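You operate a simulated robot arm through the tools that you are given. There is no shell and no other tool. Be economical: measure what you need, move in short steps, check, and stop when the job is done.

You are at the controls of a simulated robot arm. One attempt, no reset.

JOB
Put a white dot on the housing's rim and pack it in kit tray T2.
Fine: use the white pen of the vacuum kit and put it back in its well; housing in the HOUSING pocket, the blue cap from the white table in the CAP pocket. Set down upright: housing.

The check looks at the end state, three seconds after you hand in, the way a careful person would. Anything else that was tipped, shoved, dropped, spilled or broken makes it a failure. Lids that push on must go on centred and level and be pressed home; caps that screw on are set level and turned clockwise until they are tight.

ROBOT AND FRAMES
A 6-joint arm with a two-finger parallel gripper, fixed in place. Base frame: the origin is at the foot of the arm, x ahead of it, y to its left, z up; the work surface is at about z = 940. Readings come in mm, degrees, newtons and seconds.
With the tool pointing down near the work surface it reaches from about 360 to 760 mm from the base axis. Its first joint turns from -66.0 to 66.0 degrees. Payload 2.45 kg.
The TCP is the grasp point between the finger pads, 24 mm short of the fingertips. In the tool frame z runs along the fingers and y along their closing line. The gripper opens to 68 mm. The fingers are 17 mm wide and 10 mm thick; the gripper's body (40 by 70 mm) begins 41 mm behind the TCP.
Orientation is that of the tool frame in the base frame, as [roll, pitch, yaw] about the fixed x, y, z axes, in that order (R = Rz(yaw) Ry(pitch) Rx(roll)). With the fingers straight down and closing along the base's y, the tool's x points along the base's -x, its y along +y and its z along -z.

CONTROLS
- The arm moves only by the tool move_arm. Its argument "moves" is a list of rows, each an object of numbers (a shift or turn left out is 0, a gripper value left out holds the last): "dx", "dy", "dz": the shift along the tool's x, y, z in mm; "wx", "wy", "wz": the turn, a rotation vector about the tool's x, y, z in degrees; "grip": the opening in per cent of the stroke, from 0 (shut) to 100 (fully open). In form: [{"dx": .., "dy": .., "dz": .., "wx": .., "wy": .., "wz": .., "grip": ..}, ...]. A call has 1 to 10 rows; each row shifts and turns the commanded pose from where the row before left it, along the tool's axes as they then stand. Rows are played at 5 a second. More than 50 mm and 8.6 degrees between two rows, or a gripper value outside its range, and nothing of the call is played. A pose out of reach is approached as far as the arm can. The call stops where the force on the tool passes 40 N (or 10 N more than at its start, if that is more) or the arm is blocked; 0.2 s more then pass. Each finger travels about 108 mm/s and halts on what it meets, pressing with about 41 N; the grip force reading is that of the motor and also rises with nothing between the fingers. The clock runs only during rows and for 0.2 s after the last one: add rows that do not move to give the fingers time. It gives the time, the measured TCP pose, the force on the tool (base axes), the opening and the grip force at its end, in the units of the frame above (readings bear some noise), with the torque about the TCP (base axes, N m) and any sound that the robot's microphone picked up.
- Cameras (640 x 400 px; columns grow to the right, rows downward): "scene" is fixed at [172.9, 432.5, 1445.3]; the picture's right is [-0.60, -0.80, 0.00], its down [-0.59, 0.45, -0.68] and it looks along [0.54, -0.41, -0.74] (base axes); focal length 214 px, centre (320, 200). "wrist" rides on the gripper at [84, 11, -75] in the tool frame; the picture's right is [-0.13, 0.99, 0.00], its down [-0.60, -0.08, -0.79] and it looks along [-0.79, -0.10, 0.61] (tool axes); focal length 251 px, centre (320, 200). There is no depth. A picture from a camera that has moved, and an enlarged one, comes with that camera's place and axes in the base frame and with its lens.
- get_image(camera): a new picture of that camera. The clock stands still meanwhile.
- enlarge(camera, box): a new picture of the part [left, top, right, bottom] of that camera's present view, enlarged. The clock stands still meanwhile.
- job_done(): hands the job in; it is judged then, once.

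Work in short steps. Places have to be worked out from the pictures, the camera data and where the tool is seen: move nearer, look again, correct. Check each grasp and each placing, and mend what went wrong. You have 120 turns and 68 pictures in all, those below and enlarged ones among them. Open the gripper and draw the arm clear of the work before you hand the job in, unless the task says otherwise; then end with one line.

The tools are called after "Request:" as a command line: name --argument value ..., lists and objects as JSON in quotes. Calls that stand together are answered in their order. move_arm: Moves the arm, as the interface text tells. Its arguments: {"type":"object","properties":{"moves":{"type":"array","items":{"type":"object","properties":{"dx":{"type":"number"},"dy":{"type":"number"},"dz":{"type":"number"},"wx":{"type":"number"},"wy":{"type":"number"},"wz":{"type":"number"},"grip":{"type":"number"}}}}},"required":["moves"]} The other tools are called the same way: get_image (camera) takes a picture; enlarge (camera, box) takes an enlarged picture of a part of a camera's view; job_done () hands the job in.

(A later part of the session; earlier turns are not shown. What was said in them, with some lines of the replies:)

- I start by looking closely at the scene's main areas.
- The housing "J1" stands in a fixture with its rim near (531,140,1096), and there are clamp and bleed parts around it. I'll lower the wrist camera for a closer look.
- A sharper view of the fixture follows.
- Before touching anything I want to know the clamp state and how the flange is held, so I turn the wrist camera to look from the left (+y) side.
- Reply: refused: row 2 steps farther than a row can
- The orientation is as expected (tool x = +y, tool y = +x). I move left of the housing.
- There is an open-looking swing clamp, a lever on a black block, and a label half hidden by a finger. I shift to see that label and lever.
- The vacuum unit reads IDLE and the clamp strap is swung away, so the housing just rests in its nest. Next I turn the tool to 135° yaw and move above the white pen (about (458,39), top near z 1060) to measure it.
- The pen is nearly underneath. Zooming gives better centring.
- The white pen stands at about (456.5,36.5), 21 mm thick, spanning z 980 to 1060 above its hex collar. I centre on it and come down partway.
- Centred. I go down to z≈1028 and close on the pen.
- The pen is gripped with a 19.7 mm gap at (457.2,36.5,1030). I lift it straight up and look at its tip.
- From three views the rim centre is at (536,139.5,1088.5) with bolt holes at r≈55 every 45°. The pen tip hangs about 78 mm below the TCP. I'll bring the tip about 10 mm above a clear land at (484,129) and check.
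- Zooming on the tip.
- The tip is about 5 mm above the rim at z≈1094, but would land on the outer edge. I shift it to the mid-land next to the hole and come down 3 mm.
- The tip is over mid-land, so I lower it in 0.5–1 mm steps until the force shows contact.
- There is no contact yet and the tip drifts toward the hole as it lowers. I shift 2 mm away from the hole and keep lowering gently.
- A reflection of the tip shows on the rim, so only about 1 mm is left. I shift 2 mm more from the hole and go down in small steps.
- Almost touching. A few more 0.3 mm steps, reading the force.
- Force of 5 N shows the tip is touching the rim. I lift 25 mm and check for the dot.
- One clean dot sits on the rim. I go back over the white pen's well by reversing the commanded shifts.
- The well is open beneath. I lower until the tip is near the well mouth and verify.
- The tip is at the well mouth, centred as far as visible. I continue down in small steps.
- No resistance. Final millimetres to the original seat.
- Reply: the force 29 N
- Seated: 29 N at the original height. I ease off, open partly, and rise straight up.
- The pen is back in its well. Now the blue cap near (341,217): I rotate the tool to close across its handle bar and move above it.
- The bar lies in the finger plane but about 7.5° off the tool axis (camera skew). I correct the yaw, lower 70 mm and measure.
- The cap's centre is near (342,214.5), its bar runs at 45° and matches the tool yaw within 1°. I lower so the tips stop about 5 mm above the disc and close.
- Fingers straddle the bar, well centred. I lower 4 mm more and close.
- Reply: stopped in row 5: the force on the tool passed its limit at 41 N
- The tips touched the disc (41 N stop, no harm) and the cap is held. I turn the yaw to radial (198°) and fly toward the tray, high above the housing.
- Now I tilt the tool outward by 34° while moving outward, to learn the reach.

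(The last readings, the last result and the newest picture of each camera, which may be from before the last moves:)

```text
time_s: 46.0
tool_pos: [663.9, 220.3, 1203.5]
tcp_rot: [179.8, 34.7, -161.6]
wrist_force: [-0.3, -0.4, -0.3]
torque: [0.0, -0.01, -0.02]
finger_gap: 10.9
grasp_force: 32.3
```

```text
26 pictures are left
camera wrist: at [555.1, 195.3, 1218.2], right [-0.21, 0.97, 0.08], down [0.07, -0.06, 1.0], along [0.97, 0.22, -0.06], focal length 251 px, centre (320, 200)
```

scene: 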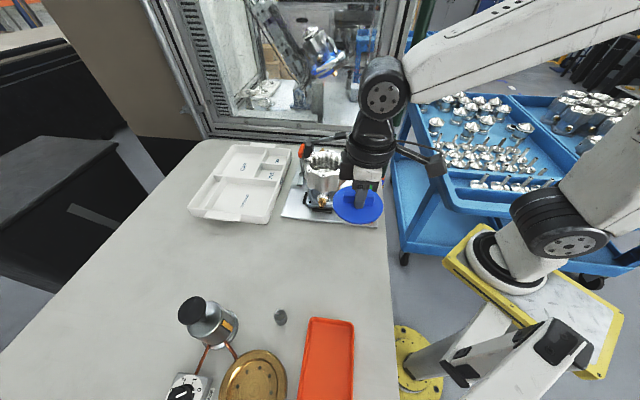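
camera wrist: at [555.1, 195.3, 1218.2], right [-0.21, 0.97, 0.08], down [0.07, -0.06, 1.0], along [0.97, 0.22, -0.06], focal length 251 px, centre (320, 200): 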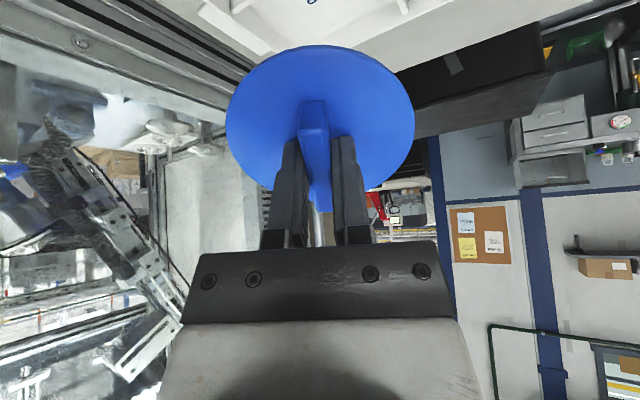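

Tilt works. I move outward at constant height toward radius ~865.

Request:
move_arm --moves '[{"dx": -34, "dz": 23.5}, {"dx": -34, "dz": 23.5}, {"dx": -34, "dz": 23.5}, {"dx": -34, "dz": 23.5}, {}]'

Request:
move_arm --moves '[{"dx": 19, "dz": 27.4}, {"dx": 19, "dz": 27.4}, {"dx": 19, "dz": 27.4}, {}]'

Request:
get_image --camera "scene"

```text
time_s: 47.2
tool_pos: [795.9, 264.8, 1198.4]
tcp_rot: [179.8, 34.4, -161.6]
wrist_force: [-0.6, -1.2, -0.8]
torque: [-0.02, 0.0, 0.01]
finger_gap: 11.1
grasp_force: 31.6
out of reach, approached as far as the arm can: row 4
```

```text
time_s: 48.2
tool_pos: [794.9, 264.1, 1098.4]
tcp_rot: [179.8, 34.4, -161.7]
wrist_force: [0.1, -0.6, 0.3]
torque: [0.03, 0.02, -0.03]
finger_gap: 11.2
grasp_force: 31.5
```

```text
25 pictures are left
```

scene: 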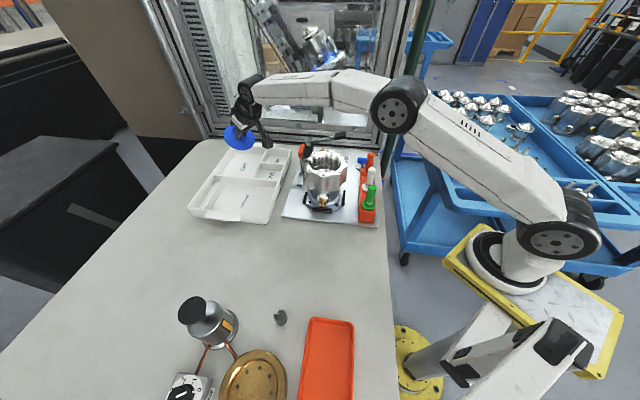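

Reached radius 838 here. I try further out at this height.

Request:
move_arm --moves '[{"dx": -20, "dz": 13.5}, {"dx": -18, "dz": 12.5}, {}]'

```text
time_s: 49.0
tool_pos: [817.6, 271.5, 1100.3]
tcp_rot: [179.8, 34.5, -161.7]
wrist_force: [-0.1, 0.5, -0.7]
torque: [0.0, 0.02, -0.02]
finger_gap: 11.1
grasp_force: 32.5
out of reach, approached as far as the arm can: row 2
```

Limit ≈861 at 34.5°. I add 8.5° of tilt and go out another 23 mm, then down 60.

Request:
move_arm --moves '[{"wy": -8.5}, {"dx": -17, "dz": 15.8}, {}, {"dx": 20.4, "dz": 22}, {"dx": 20.4, "dz": 22}, {}]'

Request:
get_image --camera "wrist"

Request:
enlarge --camera "scene" --box '[180, 110, 310, 230]'

```text
time_s: 50.4
tool_pos: [840.0, 279.7, 1039.4]
tcp_rot: [179.8, 42.9, -161.7]
wrist_force: [-0.5, 0.2, -0.5]
torque: [-0.01, 0.01, -0.03]
finger_gap: 11.2
grasp_force: 32.4
```

```text
24 pictures are left
camera wrist: at [730.0, 254.0, 1037.7], right [-0.22, 0.97, 0.09], down [-0.07, -0.11, 0.99], along [0.97, 0.22, 0.09], focal length 251 px, centre (320, 200)
```

wrist: 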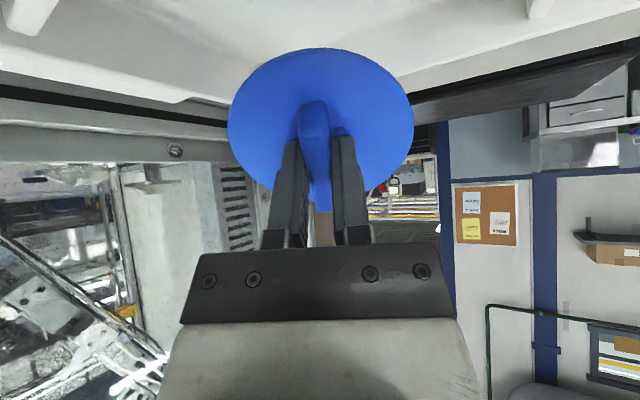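

```text
3.33 times, centred on (245, 170) of scene
camera zoom: at [172.9, 432.5, 1445.3], right [-0.6, -0.8, 0.0], down [-0.59, 0.45, -0.68], along [0.54, -0.41, -0.74], focal length 715 px, centre (570, 300)
```

zoom: 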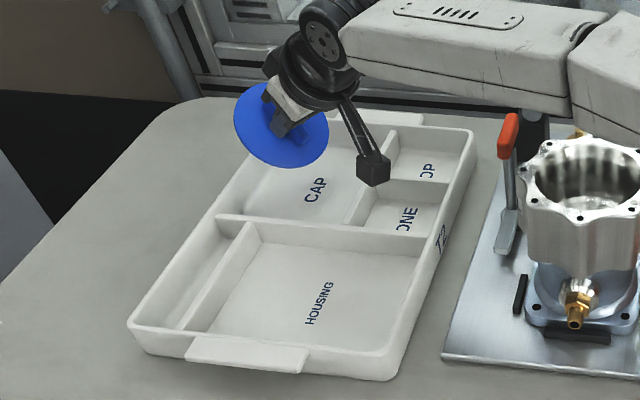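

The pose reaches radius 885 at 43° tilt, but the camera rod would hit the tray walls. Better plan: set the cap down on free table near (470,380), flip the tool 180° and re-grip it with the tool already tilted so it can be placed level. First I retract upward.

Request:
move_arm --moves '[{"dx": -32, "dz": -34}, {"dx": -32, "dz": -34}, {"dx": 34, "dz": -31}, {"dx": 34, "dz": -31}, {"dx": 34, "dz": -31}, {"dx": 34, "dz": -31}, {"dx": 34, "dz": -31}, {}]'

Request:
move_arm --moves '[{"wy": 8.5}, {"wy": 8.5}, {"wy": 8.5}, {"wy": 8.5}, {"wy": 8.5}, {}]'

```text
time_s: 52.2
tool_pos: [613.8, 205.5, 1129.3]
tcp_rot: [179.7, 43.0, -161.6]
wrist_force: [-0.9, 0.4, -1.7]
torque: [0.01, 0.05, -0.02]
finger_gap: 11.0
grasp_force: 31.8
out of reach, approached as far as the arm can: row 2
```

```text
time_s: 53.6
tool_pos: [615.6, 204.8, 1130.6]
tcp_rot: [179.9, 0.4, -161.5]
wrist_force: [0.6, 0.1, -0.9]
torque: [0.01, 0.01, -0.01]
finger_gap: 11.1
grasp_force: 31.8
```

I raise, then move over the free table spot and turn the bar radial there.

Request:
move_arm --moves '[{"dz": -40}, {"dx": 10, "dy": 42}, {"dx": 18, "dy": 42}, {"dx": 18, "dy": 42}, {"dx": 18, "dy": 43}, {"dx": 18, "dy": 43}, {"wz": -7}, {"wz": -7}, {"wz": -7}, {}]'

Request:
move_arm --moves '[{"dz": 45}, {"dz": 45}, {"dz": 45}, {"dz": 30}, {}]'

Request:
get_image --camera "scene"

```text
time_s: 55.8
tool_pos: [470.1, 379.3, 1169.5]
tcp_rot: [-180.0, 0.5, -140.5]
wrist_force: [0.9, -0.3, -0.7]
torque: [0.0, 0.03, 0.02]
finger_gap: 10.9
grasp_force: 32.2
```

```text
time_s: 57.0
tool_pos: [471.7, 379.5, 1005.2]
tcp_rot: [-180.0, 0.4, -140.5]
wrist_force: [0.8, -0.2, -0.6]
torque: [0.0, 0.0, 0.05]
finger_gap: 11.1
grasp_force: 32.2
```

```text
22 pictures are left
```

scene: 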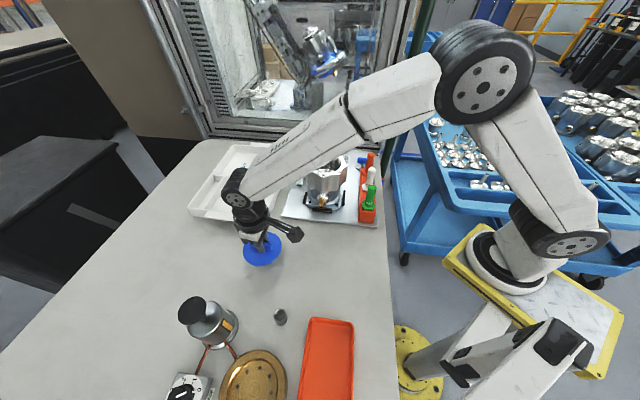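

The spot is clear. I lower the cap to the table.

Request:
move_arm --moves '[{"dz": 14}, {"dz": 6}, {"dz": 2}, {"dz": 1}, {}, {}]'

```text
time_s: 58.4
tool_pos: [472.5, 381.5, 983.7]
tcp_rot: [-180.0, 0.7, -140.5]
wrist_force: [-1.9, -4.0, 20.2]
torque: [-0.2, 0.16, -0.02]
finger_gap: 11.2
grasp_force: 32.3
```

It rests on the table (20 N). I open, rise, and flip the tool 180° about its axis.

Request:
move_arm --moves '[{"dz": -0.8}, {"grip": 60}, {}, {"dz": -30}, {"dz": -45}, {"wz": 8.5}, {"wz": 8.5}, {"wz": 8.5}, {"wz": 8.5}, {"wz": 8.5}]'

Request:
move_arm --moves '[{"wz": 8.5}, {"wz": 8.5}, {"wz": 8.5}, {"wz": 8.5}, {"wz": 8.5}, {"wz": 8.5}, {"wz": 8.5}, {"wz": 8.5}, {"wz": 8.5}, {"wz": 8.5}]'

Request:
move_arm --moves '[{"wz": 8.5}, {"wz": 8.5}, {"wz": 8.5}, {"wz": 8.5}, {"wz": 8.5}, {"wz": 8.5}, {"wz": 1.5}, {}]'

```text
time_s: 60.6
tool_pos: [470.1, 379.8, 1057.6]
tcp_rot: [179.8, 0.4, 176.9]
wrist_force: [-0.1, 0.5, 0.0]
torque: [0.02, -0.01, 0.0]
finger_gap: 41.0
grasp_force: 0.0
```

```text
time_s: 62.8
tool_pos: [470.3, 379.4, 1058.1]
tcp_rot: [179.6, -0.2, 91.7]
wrist_force: [0.1, 0.2, 0.5]
torque: [-0.01, -0.01, 0.0]
finger_gap: 40.9
grasp_force: 0.1
```

```text
time_s: 64.6
tool_pos: [517.3, 315.2, 1049.3]
tcp_rot: [-177.1, -0.9, 42.2]
wrist_force: [-0.5, 0.0, 0.0]
torque: [0.01, 0.0, 0.0]
finger_gap: 40.8
grasp_force: 0.1
out of reach, approached as far as the arm can: row 5, 6, 7
```

The last joint stops about 10° short of the full flip. I back off 12° so the bar will be squared to the fingers at that yaw instead.

Request:
move_arm --moves '[{"wz": -8}, {"wz": -6}, {}, {}]'

Request:
get_image --camera "wrist"

```text
time_s: 65.6
tool_pos: [517.1, 315.4, 1050.8]
tcp_rot: [-177.9, -1.4, 55.9]
wrist_force: [0.4, 0.2, 0.5]
torque: [0.01, 0.02, -0.01]
finger_gap: 40.7
grasp_force: 0.0
```

```text
21 pictures are left
camera wrist: at [575.3, 376.0, 1128.5], right [0.75, -0.66, -0.04], down [-0.39, -0.49, 0.78], along [-0.54, -0.57, -0.62], focal length 251 px, centre (320, 200)
```

wrist: 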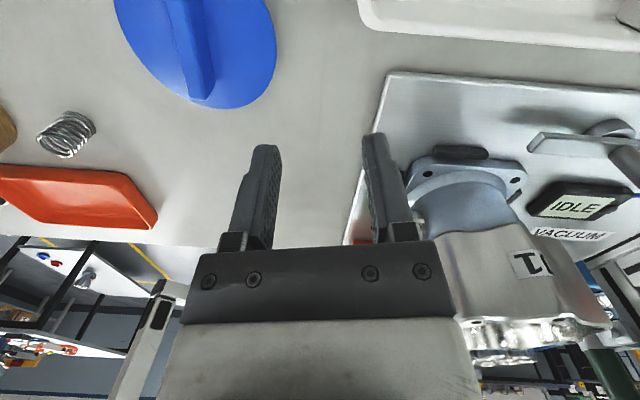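

I level the tool and move back over the cap with yaw ≈53°.

Request:
move_arm --moves '[{"wx": -2.1, "wy": -1.4, "wz": 3}, {"dx": 8, "dy": -25}, {"dx": 8, "dy": -25}, {"dx": 9, "dy": -25.7}, {}]'

Request:
get_image --camera "wrist"

```text
time_s: 66.8
tool_pos: [473.6, 380.2, 1051.6]
tcp_rot: [-179.5, 0.0, 53.4]
wrist_force: [-0.1, 1.1, 1.2]
torque: [-0.02, -0.02, -0.02]
finger_gap: 40.8
grasp_force: 0.1
```

```text
20 pictures are left
camera wrist: at [533.8, 440.6, 1127.1], right [0.72, -0.7, -0.01], down [-0.42, -0.44, 0.79], along [-0.56, -0.57, -0.61], focal length 251 px, centre (320, 200)
```

wrist: 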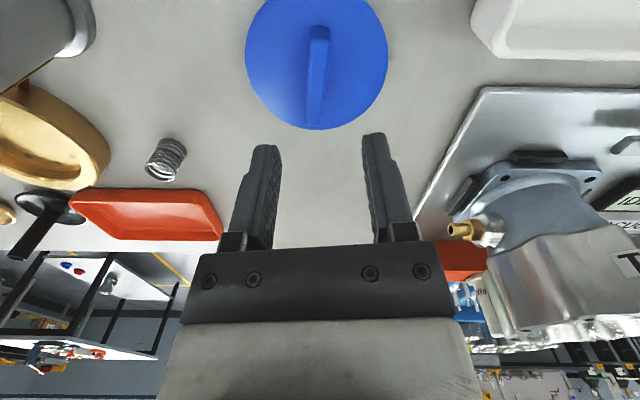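

Cap is centred under the fingers. I descend to about 4 mm above the disc and close to square the bar to the tool.

Request:
move_arm --moves '[{"dz": 25}, {"dz": 25}, {"dz": 13}, {}, {"grip": 0}, {}, {}, {}, {}]'

```text
time_s: 68.8
tool_pos: [472.8, 379.8, 988.6]
tcp_rot: [-179.6, 0.0, 53.3]
wrist_force: [-0.8, 0.3, -0.7]
torque: [0.02, -0.02, 0.0]
finger_gap: 11.0
grasp_force: 30.8
```

Bar squared. I open, rise 25 mm, tilt the tool 42° outward, and look before re-gripping.

Request:
move_arm --moves '[{"grip": 55}, {}, {"dz": -25}, {"wy": 8.4}, {"wy": 8.4}, {"wy": 8.4}, {"wy": 8.4}, {"wy": 8.4}, {"dx": -20.3, "dz": -18.3}, {}]'

Request:
get_image --camera "wrist"

```text
time_s: 71.0
tool_pos: [451.6, 362.7, 1015.4]
tcp_rot: [-178.1, -36.4, 53.1]
wrist_force: [0.2, 0.3, 0.8]
torque: [0.01, 0.02, -0.01]
finger_gap: 37.2
grasp_force: 0.2
out of reach, approached as far as the arm can: row 8
```

```text
19 pictures are left
camera wrist: at [476.1, 372.9, 1125.0], right [0.74, -0.67, -0.1], down [-0.62, -0.73, 0.28], along [-0.26, -0.14, -0.95], focal length 251 px, centre (320, 200)
```

wrist: 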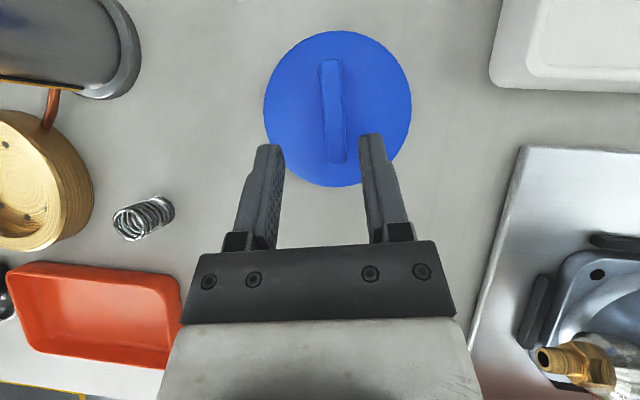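

Tilt stopped at 36°, which is usable. I correct the lateral 7 mm and the small roll, then descend onto the near part of the bar.

Request:
move_arm --moves '[{"dx": 1.1, "dy": 6.8, "dz": 0.8, "wx": -1.5}, {}, {"dx": -8, "dz": 11}, {}]'

Request:
get_image --camera "wrist"

```text
time_s: 72.0
tool_pos: [456.5, 360.5, 1000.4]
tcp_rot: [-179.6, -36.5, 52.9]
wrist_force: [-0.1, 0.4, -0.3]
torque: [0.01, 0.04, -0.01]
finger_gap: 37.2
grasp_force: 0.0
```

```text
18 pictures are left
camera wrist: at [481.3, 371.1, 1111.9], right [0.73, -0.68, -0.08], down [-0.64, -0.72, 0.28], along [-0.25, -0.15, -0.96], focal length 251 px, centre (320, 200)
```

wrist: 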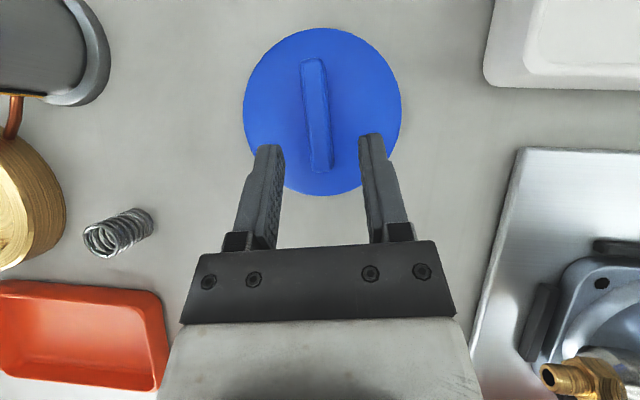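

Aligned. I finish the descent and close.

Request:
move_arm --moves '[{"dx": -4.5, "dz": 6}, {"dx": -4.1, "dz": 5.6}, {}, {"grip": 0}, {}, {}, {}, {}]'

Request:
move_arm --moves '[{"dx": 6, "dz": -8}, {"dx": 18, "dz": -24}, {"dx": 27, "dz": -36}, {"dx": 27, "dz": -36}, {"dx": 27, "dz": -36}, {}]'

Request:
get_image --camera "wrist"

```text
time_s: 73.8
tool_pos: [457.7, 359.2, 986.3]
tcp_rot: [-179.6, -36.5, 52.8]
wrist_force: [0.0, 1.2, 2.4]
torque: [0.03, -0.09, 0.01]
finger_gap: 10.7
grasp_force: 31.6
```

```text
time_s: 75.2
tool_pos: [459.3, 360.0, 1162.4]
tcp_rot: [-179.7, -36.4, 52.7]
wrist_force: [-0.4, -0.1, -0.9]
torque: [-0.01, -0.04, 0.03]
finger_gap: 10.6
grasp_force: 31.4
```

```text
17 pictures are left
camera wrist: at [482.5, 371.2, 1273.7], right [0.73, -0.68, -0.08], down [-0.64, -0.72, 0.28], along [-0.25, -0.15, -0.96], focal length 251 px, centre (320, 200)
```

wrist: 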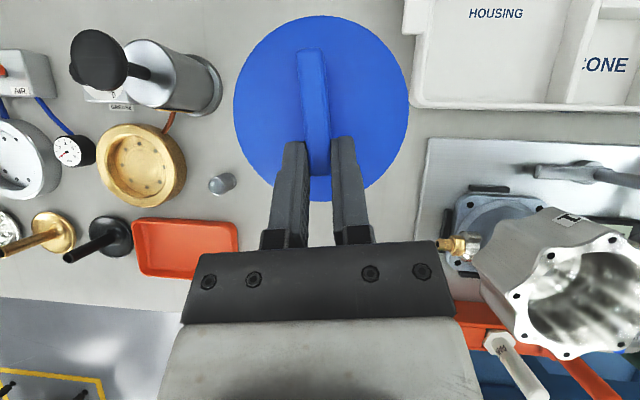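

Cap held level. I swing sideways to azimuth ~18° and then turn the yaw to about 31°.

Request:
move_arm --moves '[{"dy": 39}, {"dy": 39}, {"dy": 39}, {"dy": 39}, {"dy": 39}, {"dy": 37}, {"wx": -4.35, "wz": 5.9}, {"wx": -4.35, "wz": 5.9}, {"wx": -4.35, "wz": 5.9}, {}]'

```text
time_s: 77.4
tool_pos: [644.3, 222.0, 1160.3]
tcp_rot: [-179.6, -36.4, 30.8]
wrist_force: [0.1, -0.1, 0.3]
torque: [0.0, 0.02, 0.0]
finger_gap: 10.8
grasp_force: 31.5
```

Now outward over the CAP pocket.

Request:
move_arm --moves '[{"dx": 24.2, "dz": 17.8, "dy": 13}, {"dx": 24.2, "dz": 17.8, "dy": 13}, {"dx": 24.2, "dz": 17.8, "dy": 13}, {"dx": 24.2, "dz": 17.8, "dy": 13}, {"dx": -17.8, "dz": 24.2}, {"dx": -17.8, "dz": 24.2}, {"dx": -17.8, "dz": 24.2}, {"dx": -17.8, "dz": 24.2}, {}]'

Request:
get_image --camera "wrist"

```text
time_s: 79.4
tool_pos: [772.3, 238.9, 1038.0]
tcp_rot: [-179.6, -36.2, 30.8]
wrist_force: [-0.2, -0.8, -1.0]
torque: [0.0, 0.06, -0.03]
finger_gap: 10.6
grasp_force: 31.4
```

```text
16 pictures are left
camera wrist: at [799.4, 240.3, 1150.1], right [0.42, -0.9, -0.08], down [-0.86, -0.43, 0.28], along [-0.29, -0.05, -0.96], focal length 251 px, centre (320, 200)
```

wrist: 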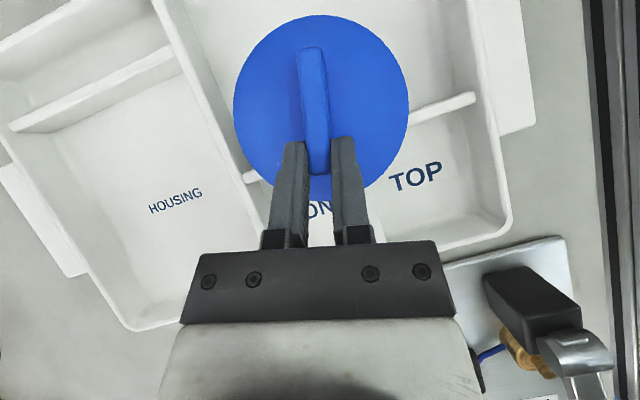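

Clear view: the pocket corner is near (736,293), so the cap centre should go to about (811,294). I shift there at this height and recheck.

Request:
move_arm --moves '[{"dx": 11.6, "dz": 8.6, "dy": -14.7}, {"dx": 11.6, "dz": 8.6, "dy": -14.7}, {}]'

Request:
get_image --camera "wrist"

```text
time_s: 80.2
tool_pos: [783.4, 279.2, 1039.8]
tcp_rot: [-179.6, -36.3, 30.7]
wrist_force: [0.2, 0.1, 0.7]
torque: [0.0, 0.01, -0.03]
finger_gap: 10.6
grasp_force: 31.8
```

```text
15 pictures are left
camera wrist: at [810.0, 280.2, 1150.5], right [0.42, -0.9, -0.08], down [-0.86, -0.43, 0.28], along [-0.29, -0.05, -0.96], focal length 251 px, centre (320, 200)
```

wrist: 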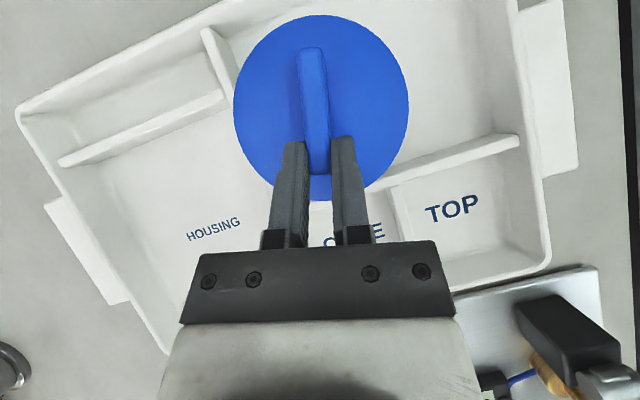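

The cap has ≥10 mm clearance to every wall of the CAP pocket. I lower it.

Request:
move_arm --moves '[{"dx": -8.9, "dz": 12.1}, {"dx": -8.9, "dz": 12.1}, {"dx": -5.9, "dz": 8.05}, {"dx": -2.4, "dz": 3.2}, {}]'

Request:
move_arm --moves '[{"dx": -1.2, "dz": 1.6}, {"dx": -1.2, "dz": 1.6}, {}, {}]'

```text
time_s: 81.4
tool_pos: [782.5, 278.7, 995.5]
tcp_rot: [-179.5, -36.3, 30.7]
wrist_force: [0.5, 0.3, -0.3]
torque: [-0.03, 0.01, -0.01]
finger_gap: 10.8
grasp_force: 31.4
```

```text
time_s: 82.4
tool_pos: [781.9, 278.6, 992.1]
tcp_rot: [-179.7, -36.4, 30.8]
wrist_force: [1.1, -0.1, 0.1]
torque: [0.0, -0.04, 0.03]
finger_gap: 10.7
grasp_force: 32.0
```

Request:
move_arm --moves '[{"dx": -0.9, "dz": 1.2}, {"dx": -0.6, "dz": 0.8}, {}, {}]'

```text
time_s: 83.4
tool_pos: [783.9, 279.9, 990.3]
tcp_rot: [-179.6, -36.6, 30.8]
wrist_force: [-1.0, -0.2, 11.2]
torque: [0.06, -0.25, -0.03]
finger_gap: 10.8
grasp_force: 31.4
```

Contact at 11 N on the pocket floor. I release and withdraw along the tool axis.

Request:
move_arm --moves '[{"grip": 45}, {}, {}, {"dz": -25}, {"dx": 12, "dz": -30}, {"dx": 15, "dz": -40}, {}]'

Request:
get_image --camera "wrist"

```text
time_s: 85.0
tool_pos: [754.2, 260.6, 1081.8]
tcp_rot: [-179.6, -36.3, 30.7]
wrist_force: [0.1, -0.4, -0.2]
torque: [0.0, 0.0, 0.04]
finger_gap: 30.9
grasp_force: 0.0
```

```text
14 pictures are left
camera wrist: at [780.8, 261.9, 1193.2], right [0.42, -0.9, -0.08], down [-0.86, -0.43, 0.28], along [-0.29, -0.05, -0.96], focal length 251 px, centre (320, 200)
```

wrist: 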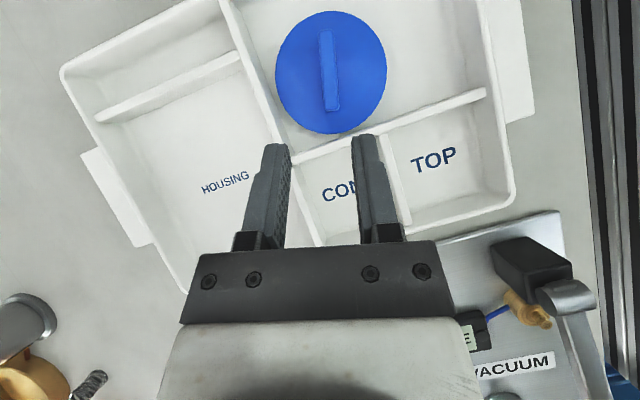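

The cap lies flat in the CAP pocket. Now the housing: I'll raise, untilt, and set yaw 67.5° to pinch the rim wall in a valley away from the dot and the fitting.

Request:
move_arm --moves '[{"dx": 0, "dz": -45}, {"dx": 5, "dz": -45}, {"dx": 15, "dz": -40}, {"wy": -8.5}, {"wy": -8.5}, {"wy": -8.5}, {"wy": -8.5}, {"wy": -2.4}, {}]'

Request:
move_arm --moves '[{"wz": -8.5}, {"wz": -8.5}, {"wz": -8.5}, {"wz": -8.5}, {"wz": -2.8}, {}]'

```text
time_s: 87.0
tool_pos: [694.3, 226.4, 1194.9]
tcp_rot: [-179.6, 0.1, 30.9]
wrist_force: [1.0, -0.3, 0.2]
torque: [0.0, 0.03, -0.02]
finger_gap: 30.5
grasp_force: 0.0
out of reach, approached as far as the arm can: row 8
```

```text
time_s: 88.4
tool_pos: [695.0, 226.8, 1195.4]
tcp_rot: [-179.7, -0.1, 67.9]
wrist_force: [-0.5, -0.1, 0.3]
torque: [0.01, -0.02, 0.01]
finger_gap: 30.9
grasp_force: 0.0
```

Request:
move_arm --moves '[{"dx": -28, "dy": -32.8, "grip": 60}, {"dx": -28, "dy": -32.8}, {"dx": -28, "dy": -32.8}, {"dx": -28, "dy": -32.8}, {"dx": -28, "dy": -32.8}, {"dz": 15}, {}]'

Request:
enlarge --camera "wrist" --box '[160, 0, 480, 200]'

```text
time_s: 90.0
tool_pos: [489.2, 157.4, 1180.9]
tcp_rot: [-179.7, -0.1, 67.8]
wrist_force: [-1.2, 0.2, 0.5]
torque: [-0.01, -0.01, 0.0]
finger_gap: 40.7
grasp_force: 0.1
```

```text
2.00 times, centred on (320, 100) of wrist
camera zoom: at [532.4, 231.1, 1257.0], right [0.87, -0.49, -0.01], down [-0.3, -0.53, 0.79], along [-0.39, -0.69, -0.61], focal length 503 px, centre (320, 400)
```

zoom: 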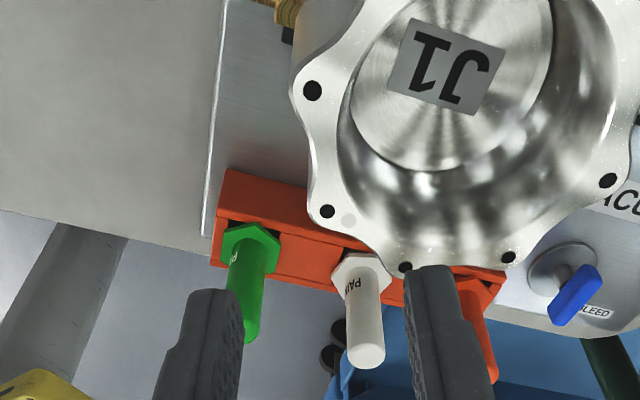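

The TCP axis lands on the valley between the 135° and 180° holes as wanted, about 2 mm outward of the wall centre. I correct and descend halfway for a check.

Request:
move_arm --moves '[{"dy": 1.8, "dx": 0.5, "dz": 20}, {"dz": 25}, {"dz": 20}, {"dz": 10}, {}]'

Request:
enlarge --camera "wrist" --box '[200, 20, 440, 200]'

```text
time_s: 91.2
tool_pos: [492.4, 158.1, 1105.7]
tcp_rot: [-179.7, -0.2, 67.9]
wrist_force: [0.6, -0.2, -0.2]
torque: [0.02, -0.02, 0.0]
finger_gap: 40.9
grasp_force: 0.0
```

```text
2.22 times, centred on (320, 110) of wrist
camera zoom: at [534.2, 231.1, 1181.3], right [0.87, -0.49, -0.01], down [-0.3, -0.53, 0.79], along [-0.39, -0.69, -0.61], focal length 559 px, centre (320, 400)
```

zoom: 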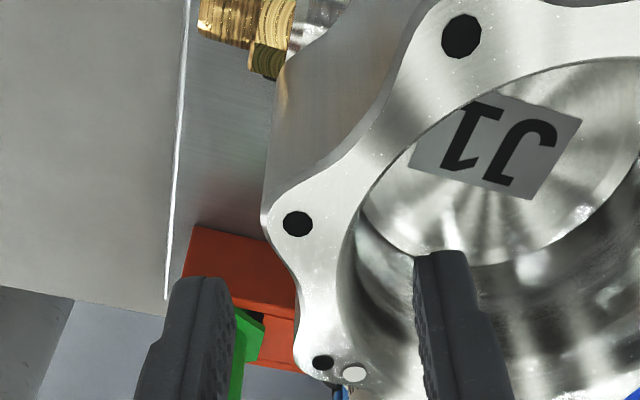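

Fingers straddle the valley well centred. I go down to z≈1070 and close on the wall.

Request:
move_arm --moves '[{"dz": 12}, {"dz": 12}, {"dz": 11}, {}]'

Request:
move_arm --moves '[{"grip": 0}, {}, {}, {}, {}]'

Request:
enlarge --camera "scene" --box '[280, 110, 380, 220]'

```text
time_s: 92.2
tool_pos: [492.2, 157.5, 1070.2]
tcp_rot: [-179.7, -0.1, 67.9]
wrist_force: [0.6, 0.5, -0.2]
torque: [0.0, 0.02, -0.01]
finger_gap: 41.0
grasp_force: 0.1
```

```text
time_s: 93.4
tool_pos: [491.4, 158.5, 1071.0]
tcp_rot: [-179.6, -0.2, 68.0]
wrist_force: [1.4, 2.8, -0.1]
torque: [0.24, -0.51, 0.37]
finger_gap: 20.0
grasp_force: 37.0
```

```text
3.64 times, centred on (330, 165) of scene
camera zoom: at [172.9, 432.6, 1445.3], right [-0.6, -0.8, 0.0], down [-0.59, 0.44, -0.68], along [0.54, -0.41, -0.74], focal length 780 px, centre (284, 327)
```

zoom: 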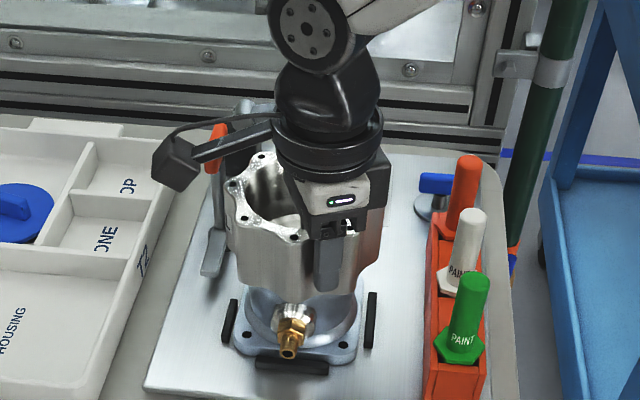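

Gripped (gap 20, 37 N). I lift a few millimetres slowly and check the load and level.

Request:
move_arm --moves '[{"dz": -2}, {"dz": -3}, {"dz": -5}, {"dz": -5}, {}, {}]'

Request:
enlarge --camera "scene" --box '[280, 110, 380, 220]'

```text
time_s: 94.8
tool_pos: [491.3, 157.9, 1086.1]
tcp_rot: [-179.8, -0.1, 67.9]
wrist_force: [-0.7, -0.4, -8.0]
torque: [0.15, 0.38, -0.03]
finger_gap: 18.4
grasp_force: 36.3
```

```text
3.64 times, centred on (330, 165) of scene
camera zoom: at [173.0, 432.5, 1445.3], right [-0.6, -0.8, 0.0], down [-0.59, 0.44, -0.68], along [0.54, -0.41, -0.74], focal length 780 px, centre (284, 327)
```

zoom: 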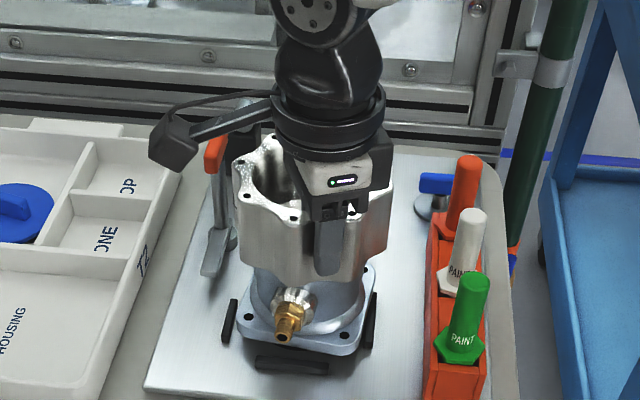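

The whole housing lifts (8 N), with a slight droop on the far side. I continue up and look at the tilt.

Request:
move_arm --moves '[{"dz": -10}, {"dz": -20}, {"dz": -25}, {"dz": -25}, {}, {}]'

Request:
enlarge --camera "scene" --box '[270, 80, 390, 210]'

```text
time_s: 96.2
tool_pos: [492.7, 158.1, 1166.5]
tcp_rot: [-179.7, -0.1, 67.8]
wrist_force: [-0.2, -0.7, -9.6]
torque: [0.22, 0.33, 0.02]
finger_gap: 18.4
grasp_force: 36.8
```

```text
3.08 times, centred on (330, 145) of scene
camera zoom: at [173.0, 432.5, 1445.3], right [-0.6, -0.8, 0.0], down [-0.59, 0.44, -0.68], along [0.54, -0.41, -0.74], focal length 660 px, centre (289, 369)
```

zoom: 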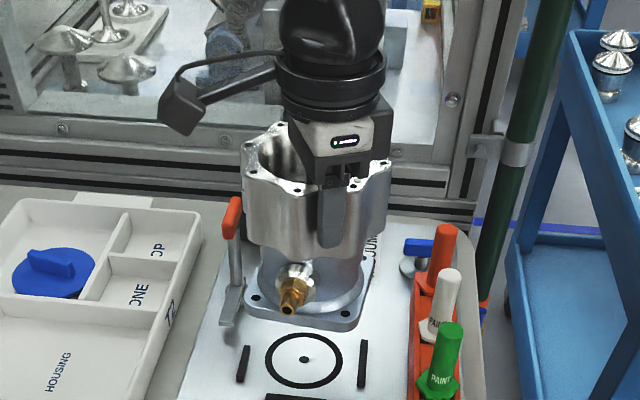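

Held stably. One wrist view to estimate the housing's tilt in the grip.

Request:
get_image --camera "wrist"

```text
8 pictures are left
camera wrist: at [534.5, 231.7, 1242.0], right [0.87, -0.49, -0.01], down [-0.3, -0.53, 0.79], along [-0.39, -0.69, -0.61], focal length 251 px, centre (320, 200)
```

wrist: 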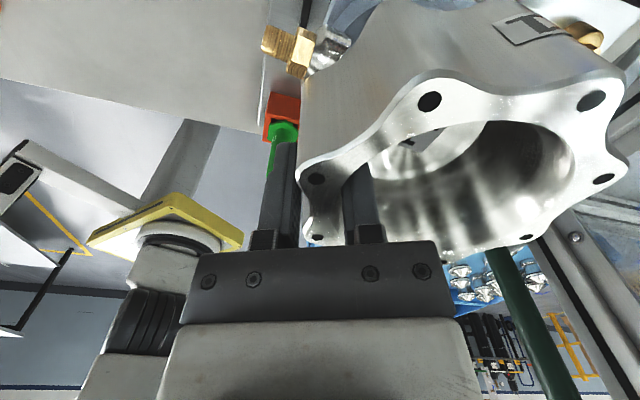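

The rim is level within a few degrees. I carry the housing toward the tray, keeping clear of the clamp post near (630,153).

Request:
move_arm --moves '[{"dx": 15, "dy": -10}, {"dx": 25}, {"dx": 25}, {"dx": 25}, {"dx": 25}, {"dx": 25, "dy": 8}, {"dx": 25, "dy": 10}, {"dx": 25, "dy": 10}, {"dx": 25, "dy": 10, "dz": 8}, {}]'

Request:
move_arm --moves '[{"dx": 20, "dy": 12, "dz": 12}, {"dx": 9, "dy": 12, "dz": 10}, {"dy": 9.2}, {}, {}]'

Request:
enlarge --camera "scene" --box '[180, 90, 320, 230]'

```text
time_s: 98.4
tool_pos: [598.1, 347.1, 1157.6]
tcp_rot: [-179.6, -0.1, 67.8]
wrist_force: [-0.5, 0.2, -9.0]
torque: [0.17, 0.33, 0.01]
finger_gap: 18.5
grasp_force: 36.5
```

```text
time_s: 99.6
tool_pos: [640.5, 361.6, 1135.6]
tcp_rot: [-179.8, -0.1, 67.8]
wrist_force: [-0.1, 0.0, -8.8]
torque: [0.18, 0.37, -0.03]
finger_gap: 18.5
grasp_force: 36.6
```

```text
2.86 times, centred on (250, 160) of scene
camera zoom: at [173.1, 432.6, 1445.3], right [-0.6, -0.8, 0.0], down [-0.59, 0.44, -0.68], along [0.54, -0.41, -0.74], focal length 613 px, centre (520, 314)
```

zoom: 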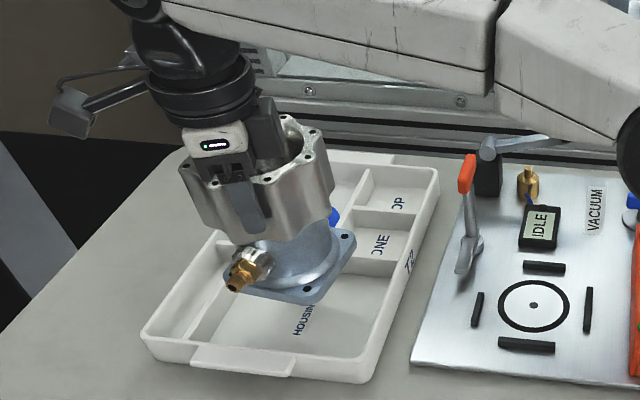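

The housing hangs level and over the HOUSING pocket. I lower it to about wall-top height and check the flange and fitting against the walls.

Request:
move_arm --moves '[{"dz": 12}, {"dz": 12}, {"dz": 12}, {}, {}]'

Request:
enlarge --camera "scene" --box '[200, 140, 300, 230]'

```text
time_s: 100.8
tool_pos: [640.2, 362.5, 1099.6]
tcp_rot: [-179.7, -0.2, 67.8]
wrist_force: [0.5, -0.3, -9.7]
torque: [0.2, 0.34, 0.01]
finger_gap: 18.5
grasp_force: 36.8
```

```text
4.44 times, centred on (250, 185) of scene
camera zoom: at [173.1, 432.6, 1445.3], right [-0.6, -0.8, 0.0], down [-0.59, 0.44, -0.68], along [0.54, -0.41, -0.74], focal length 953 px, centre (631, 267)
```

zoom: 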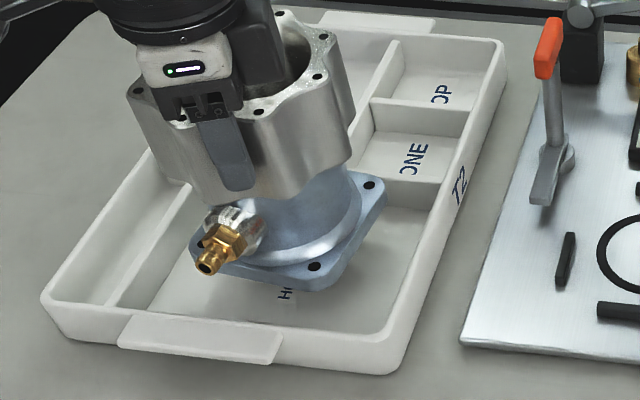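

All flange sides clear the walls by ≥15 mm. I lower to near the floor and then feel for contact.

Request:
move_arm --moves '[{"dz": 10}, {"dz": 8}, {"dz": 5}, {"dz": 2}, {}, {}]'

Request:
move_arm --moves '[{"dz": 1}, {"dz": 1}, {"dz": 1}, {}, {}]'

```text
time_s: 102.2
tool_pos: [639.8, 360.6, 1075.3]
tcp_rot: [-179.7, -0.1, 67.9]
wrist_force: [0.0, -0.1, -8.9]
torque: [0.18, 0.32, 0.03]
finger_gap: 18.3
grasp_force: 36.6
```

```text
time_s: 103.4
tool_pos: [640.2, 360.5, 1071.3]
tcp_rot: [-179.7, -0.1, 67.9]
wrist_force: [0.6, 0.6, -9.5]
torque: [0.16, 0.34, -0.01]
finger_gap: 18.4
grasp_force: 36.8
```

Request:
move_arm --moves '[{"dz": 0.8}, {"dz": 0.8}, {"dz": 0.8}, {}, {}]'

```text
time_s: 104.6
tool_pos: [640.6, 360.9, 1069.1]
tcp_rot: [-179.7, 0.0, 67.9]
wrist_force: [0.0, 0.2, -9.3]
torque: [0.2, 0.32, -0.02]
finger_gap: 18.5
grasp_force: 37.0
```

Request:
move_arm --moves '[{"dz": 0.8}, {"dz": 0.8}, {"dz": 0.8}, {}, {}]'

```text
time_s: 105.8
tool_pos: [640.5, 361.2, 1066.7]
tcp_rot: [-179.7, -0.1, 67.9]
wrist_force: [0.4, 0.3, -8.4]
torque: [0.21, 0.31, 0.03]
finger_gap: 18.5
grasp_force: 36.3
```

Still free, so I keep feeling downward.

Request:
move_arm --moves '[{"dz": 0.8}, {"dz": 0.8}, {}, {}]'

Request:
enlarge --camera "scene" --box '[215, 165, 285, 225]'

```text
time_s: 106.8
tool_pos: [640.4, 360.4, 1065.4]
tcp_rot: [-179.7, -0.1, 67.9]
wrist_force: [0.1, -0.2, -8.4]
torque: [0.17, 0.36, 0.03]
finger_gap: 18.3
grasp_force: 36.7
```

```text
6.67 times, centred on (250, 195) of scene
camera zoom: at [173.1, 432.6, 1445.3], right [-0.6, -0.8, 0.0], down [-0.59, 0.44, -0.68], along [0.54, -0.41, -0.74], focal length 1430 px, centre (787, 233)
```

zoom: 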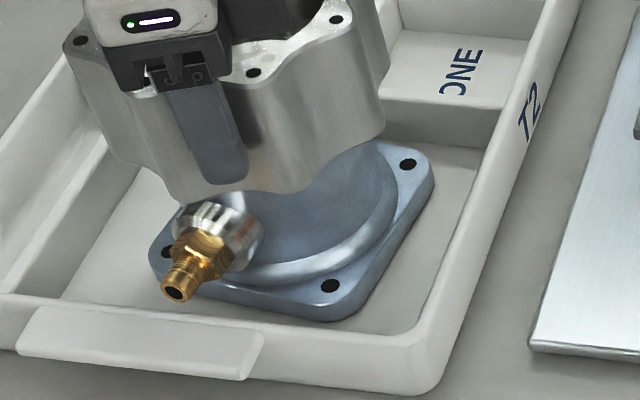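

Request:
move_arm --moves '[{"dz": 0.8}, {"dz": 0.8}, {"dz": 0.8}, {"dz": 0.8}, {}, {}]'

```text
time_s: 108.2
tool_pos: [639.4, 361.0, 1062.4]
tcp_rot: [-179.8, -0.2, 68.0]
wrist_force: [-4.0, -0.7, 4.7]
torque: [-1.04, 0.11, -0.25]
finger_gap: 18.7
grasp_force: 36.7
```

One corner (the −y side) has touched, so the housing droops slightly. I press down about 1.5 mm more to seat it flat before releasing.

Request:
move_arm --moves '[{"dz": 0.8}, {"dz": 0.7}, {}, {}]'

```text
time_s: 109.2
tool_pos: [639.8, 361.7, 1063.8]
tcp_rot: [-179.8, -0.2, 67.9]
wrist_force: [-5.1, 2.5, 19.9]
torque: [-1.1, -0.54, -0.17]
finger_gap: 18.7
grasp_force: 36.5
```

Contact has become centred under the housing. I open gradually and let it settle.

Request:
move_arm --moves '[{"grip": 26}, {"grip": 29}, {"grip": 32}, {"grip": 38}, {"grip": 48}, {"grip": 56}, {}, {}]'

Request:
enlarge --camera "scene" --box '[200, 140, 300, 230]'

```text
time_s: 111.0
tool_pos: [639.4, 361.3, 1061.4]
tcp_rot: [-179.8, -0.2, 67.9]
wrist_force: [0.3, 0.0, 0.3]
torque: [-0.03, -0.04, 0.03]
finger_gap: 38.0
grasp_force: 0.1
```

```text
4.44 times, centred on (250, 185) of scene
camera zoom: at [172.9, 432.5, 1445.3], right [-0.6, -0.8, 0.0], down [-0.59, 0.45, -0.68], along [0.54, -0.41, -0.74], focal length 953 px, centre (631, 267)
```

zoom: 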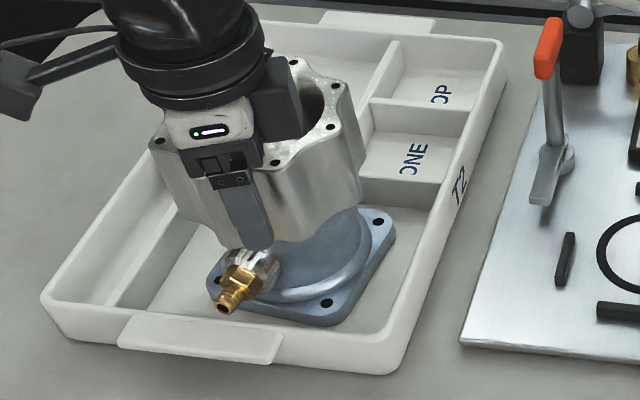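

The housing has settled with no load on the tool. I raise straight up.

Request:
move_arm --moves '[{"dz": -10}, {"dz": -20}, {"dz": -25}, {"dz": -25}, {"dx": -25}, {"dx": -40, "dy": -20, "dz": -5}, {"dx": -40, "dy": -25}, {"dx": -40, "dy": -25}, {}]'

Request:
get_image --camera "scene"

Request:
enlarge --camera "scene" --box '[180, 110, 310, 230]'

```text
time_s: 113.0
tool_pos: [519.2, 252.2, 1145.1]
tcp_rot: [-179.7, -0.2, 67.9]
wrist_force: [0.2, -0.1, -0.3]
torque: [-0.01, -0.02, 0.03]
finger_gap: 37.9
grasp_force: 0.1
```

```text
3 pictures are left
```

scene: 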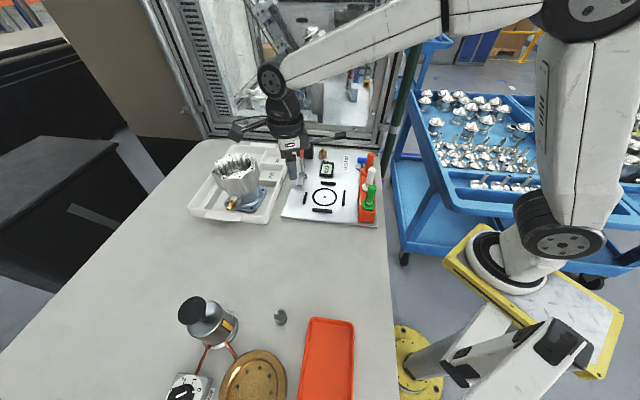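

```text
3.33 times, centred on (245, 170) of scene
camera zoom: at [172.9, 432.5, 1445.3], right [-0.6, -0.8, 0.0], down [-0.59, 0.45, -0.68], along [0.54, -0.41, -0.74], focal length 715 px, centre (570, 300)
```

zoom: 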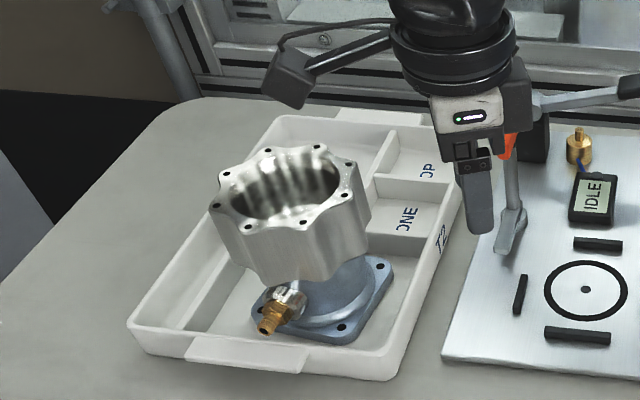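

The housing stands upright in its pocket (its axis matches the vertical vanishing direction). I draw the arm further clear and verify the dot.

Request:
move_arm --moves '[{"dz": -40}, {"dz": -40}, {"dx": -20, "dy": -40}, {"dx": -20, "dy": -40}, {}]'

Request:
enlarge --camera "scene" --box '[205, 145, 275, 215]'

```text
time_s: 114.2
tool_pos: [431.3, 247.0, 1226.2]
tcp_rot: [-179.7, -0.2, 67.9]
wrist_force: [1.0, 0.3, 0.6]
torque: [0.0, 0.0, 0.03]
finger_gap: 38.4
grasp_force: 0.1
```

```text
5.71 times, centred on (240, 180) of scene
camera zoom: at [172.9, 432.5, 1445.3], right [-0.6, -0.8, 0.0], down [-0.59, 0.45, -0.68], along [0.54, -0.41, -0.74], focal length 1226 px, centre (777, 314)
```

zoom: 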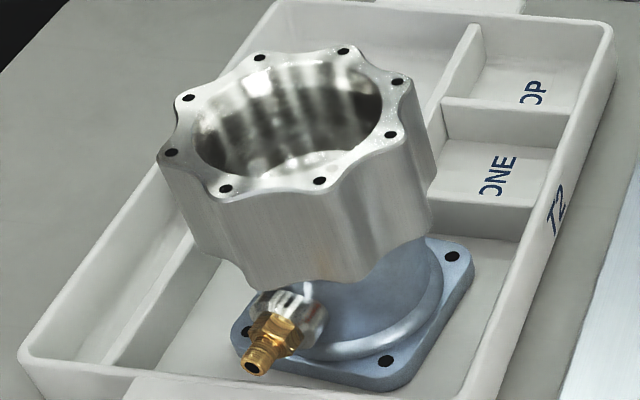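

One last close-up of the dot area near the front-right hole.

Request:
enlarge --camera "scene" --box '[232, 165, 256, 185]'

```text
16.00 times, centred on (244, 175) of scene
camera zoom: at [172.9, 432.5, 1445.3], right [-0.6, -0.8, 0.0], down [-0.59, 0.45, -0.68], along [0.54, -0.41, -0.74], focal length 3432 px, centre (1536, 600)
```

zoom: 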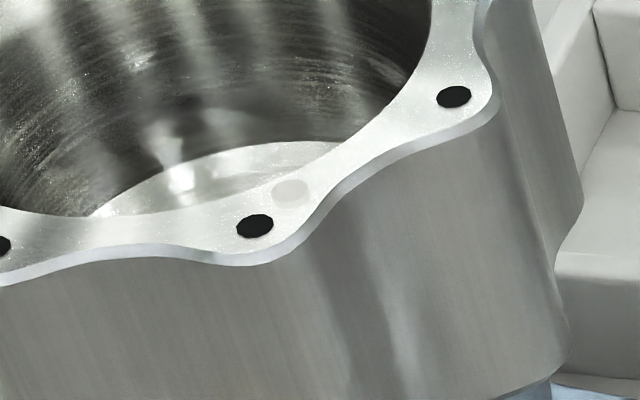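

The dot is on the rim, the housing and cap are in their pockets, the pen is in its well, and the arm is clear, so I hand in.

Request:
job_done

```text
The job is handed in.
```

I handed the job in: the housing has its white dot on the rim and stands upright in T2's HOUSING pocket, the blue cap lies flat in the CAP pocket, and the white pen is back in its well.
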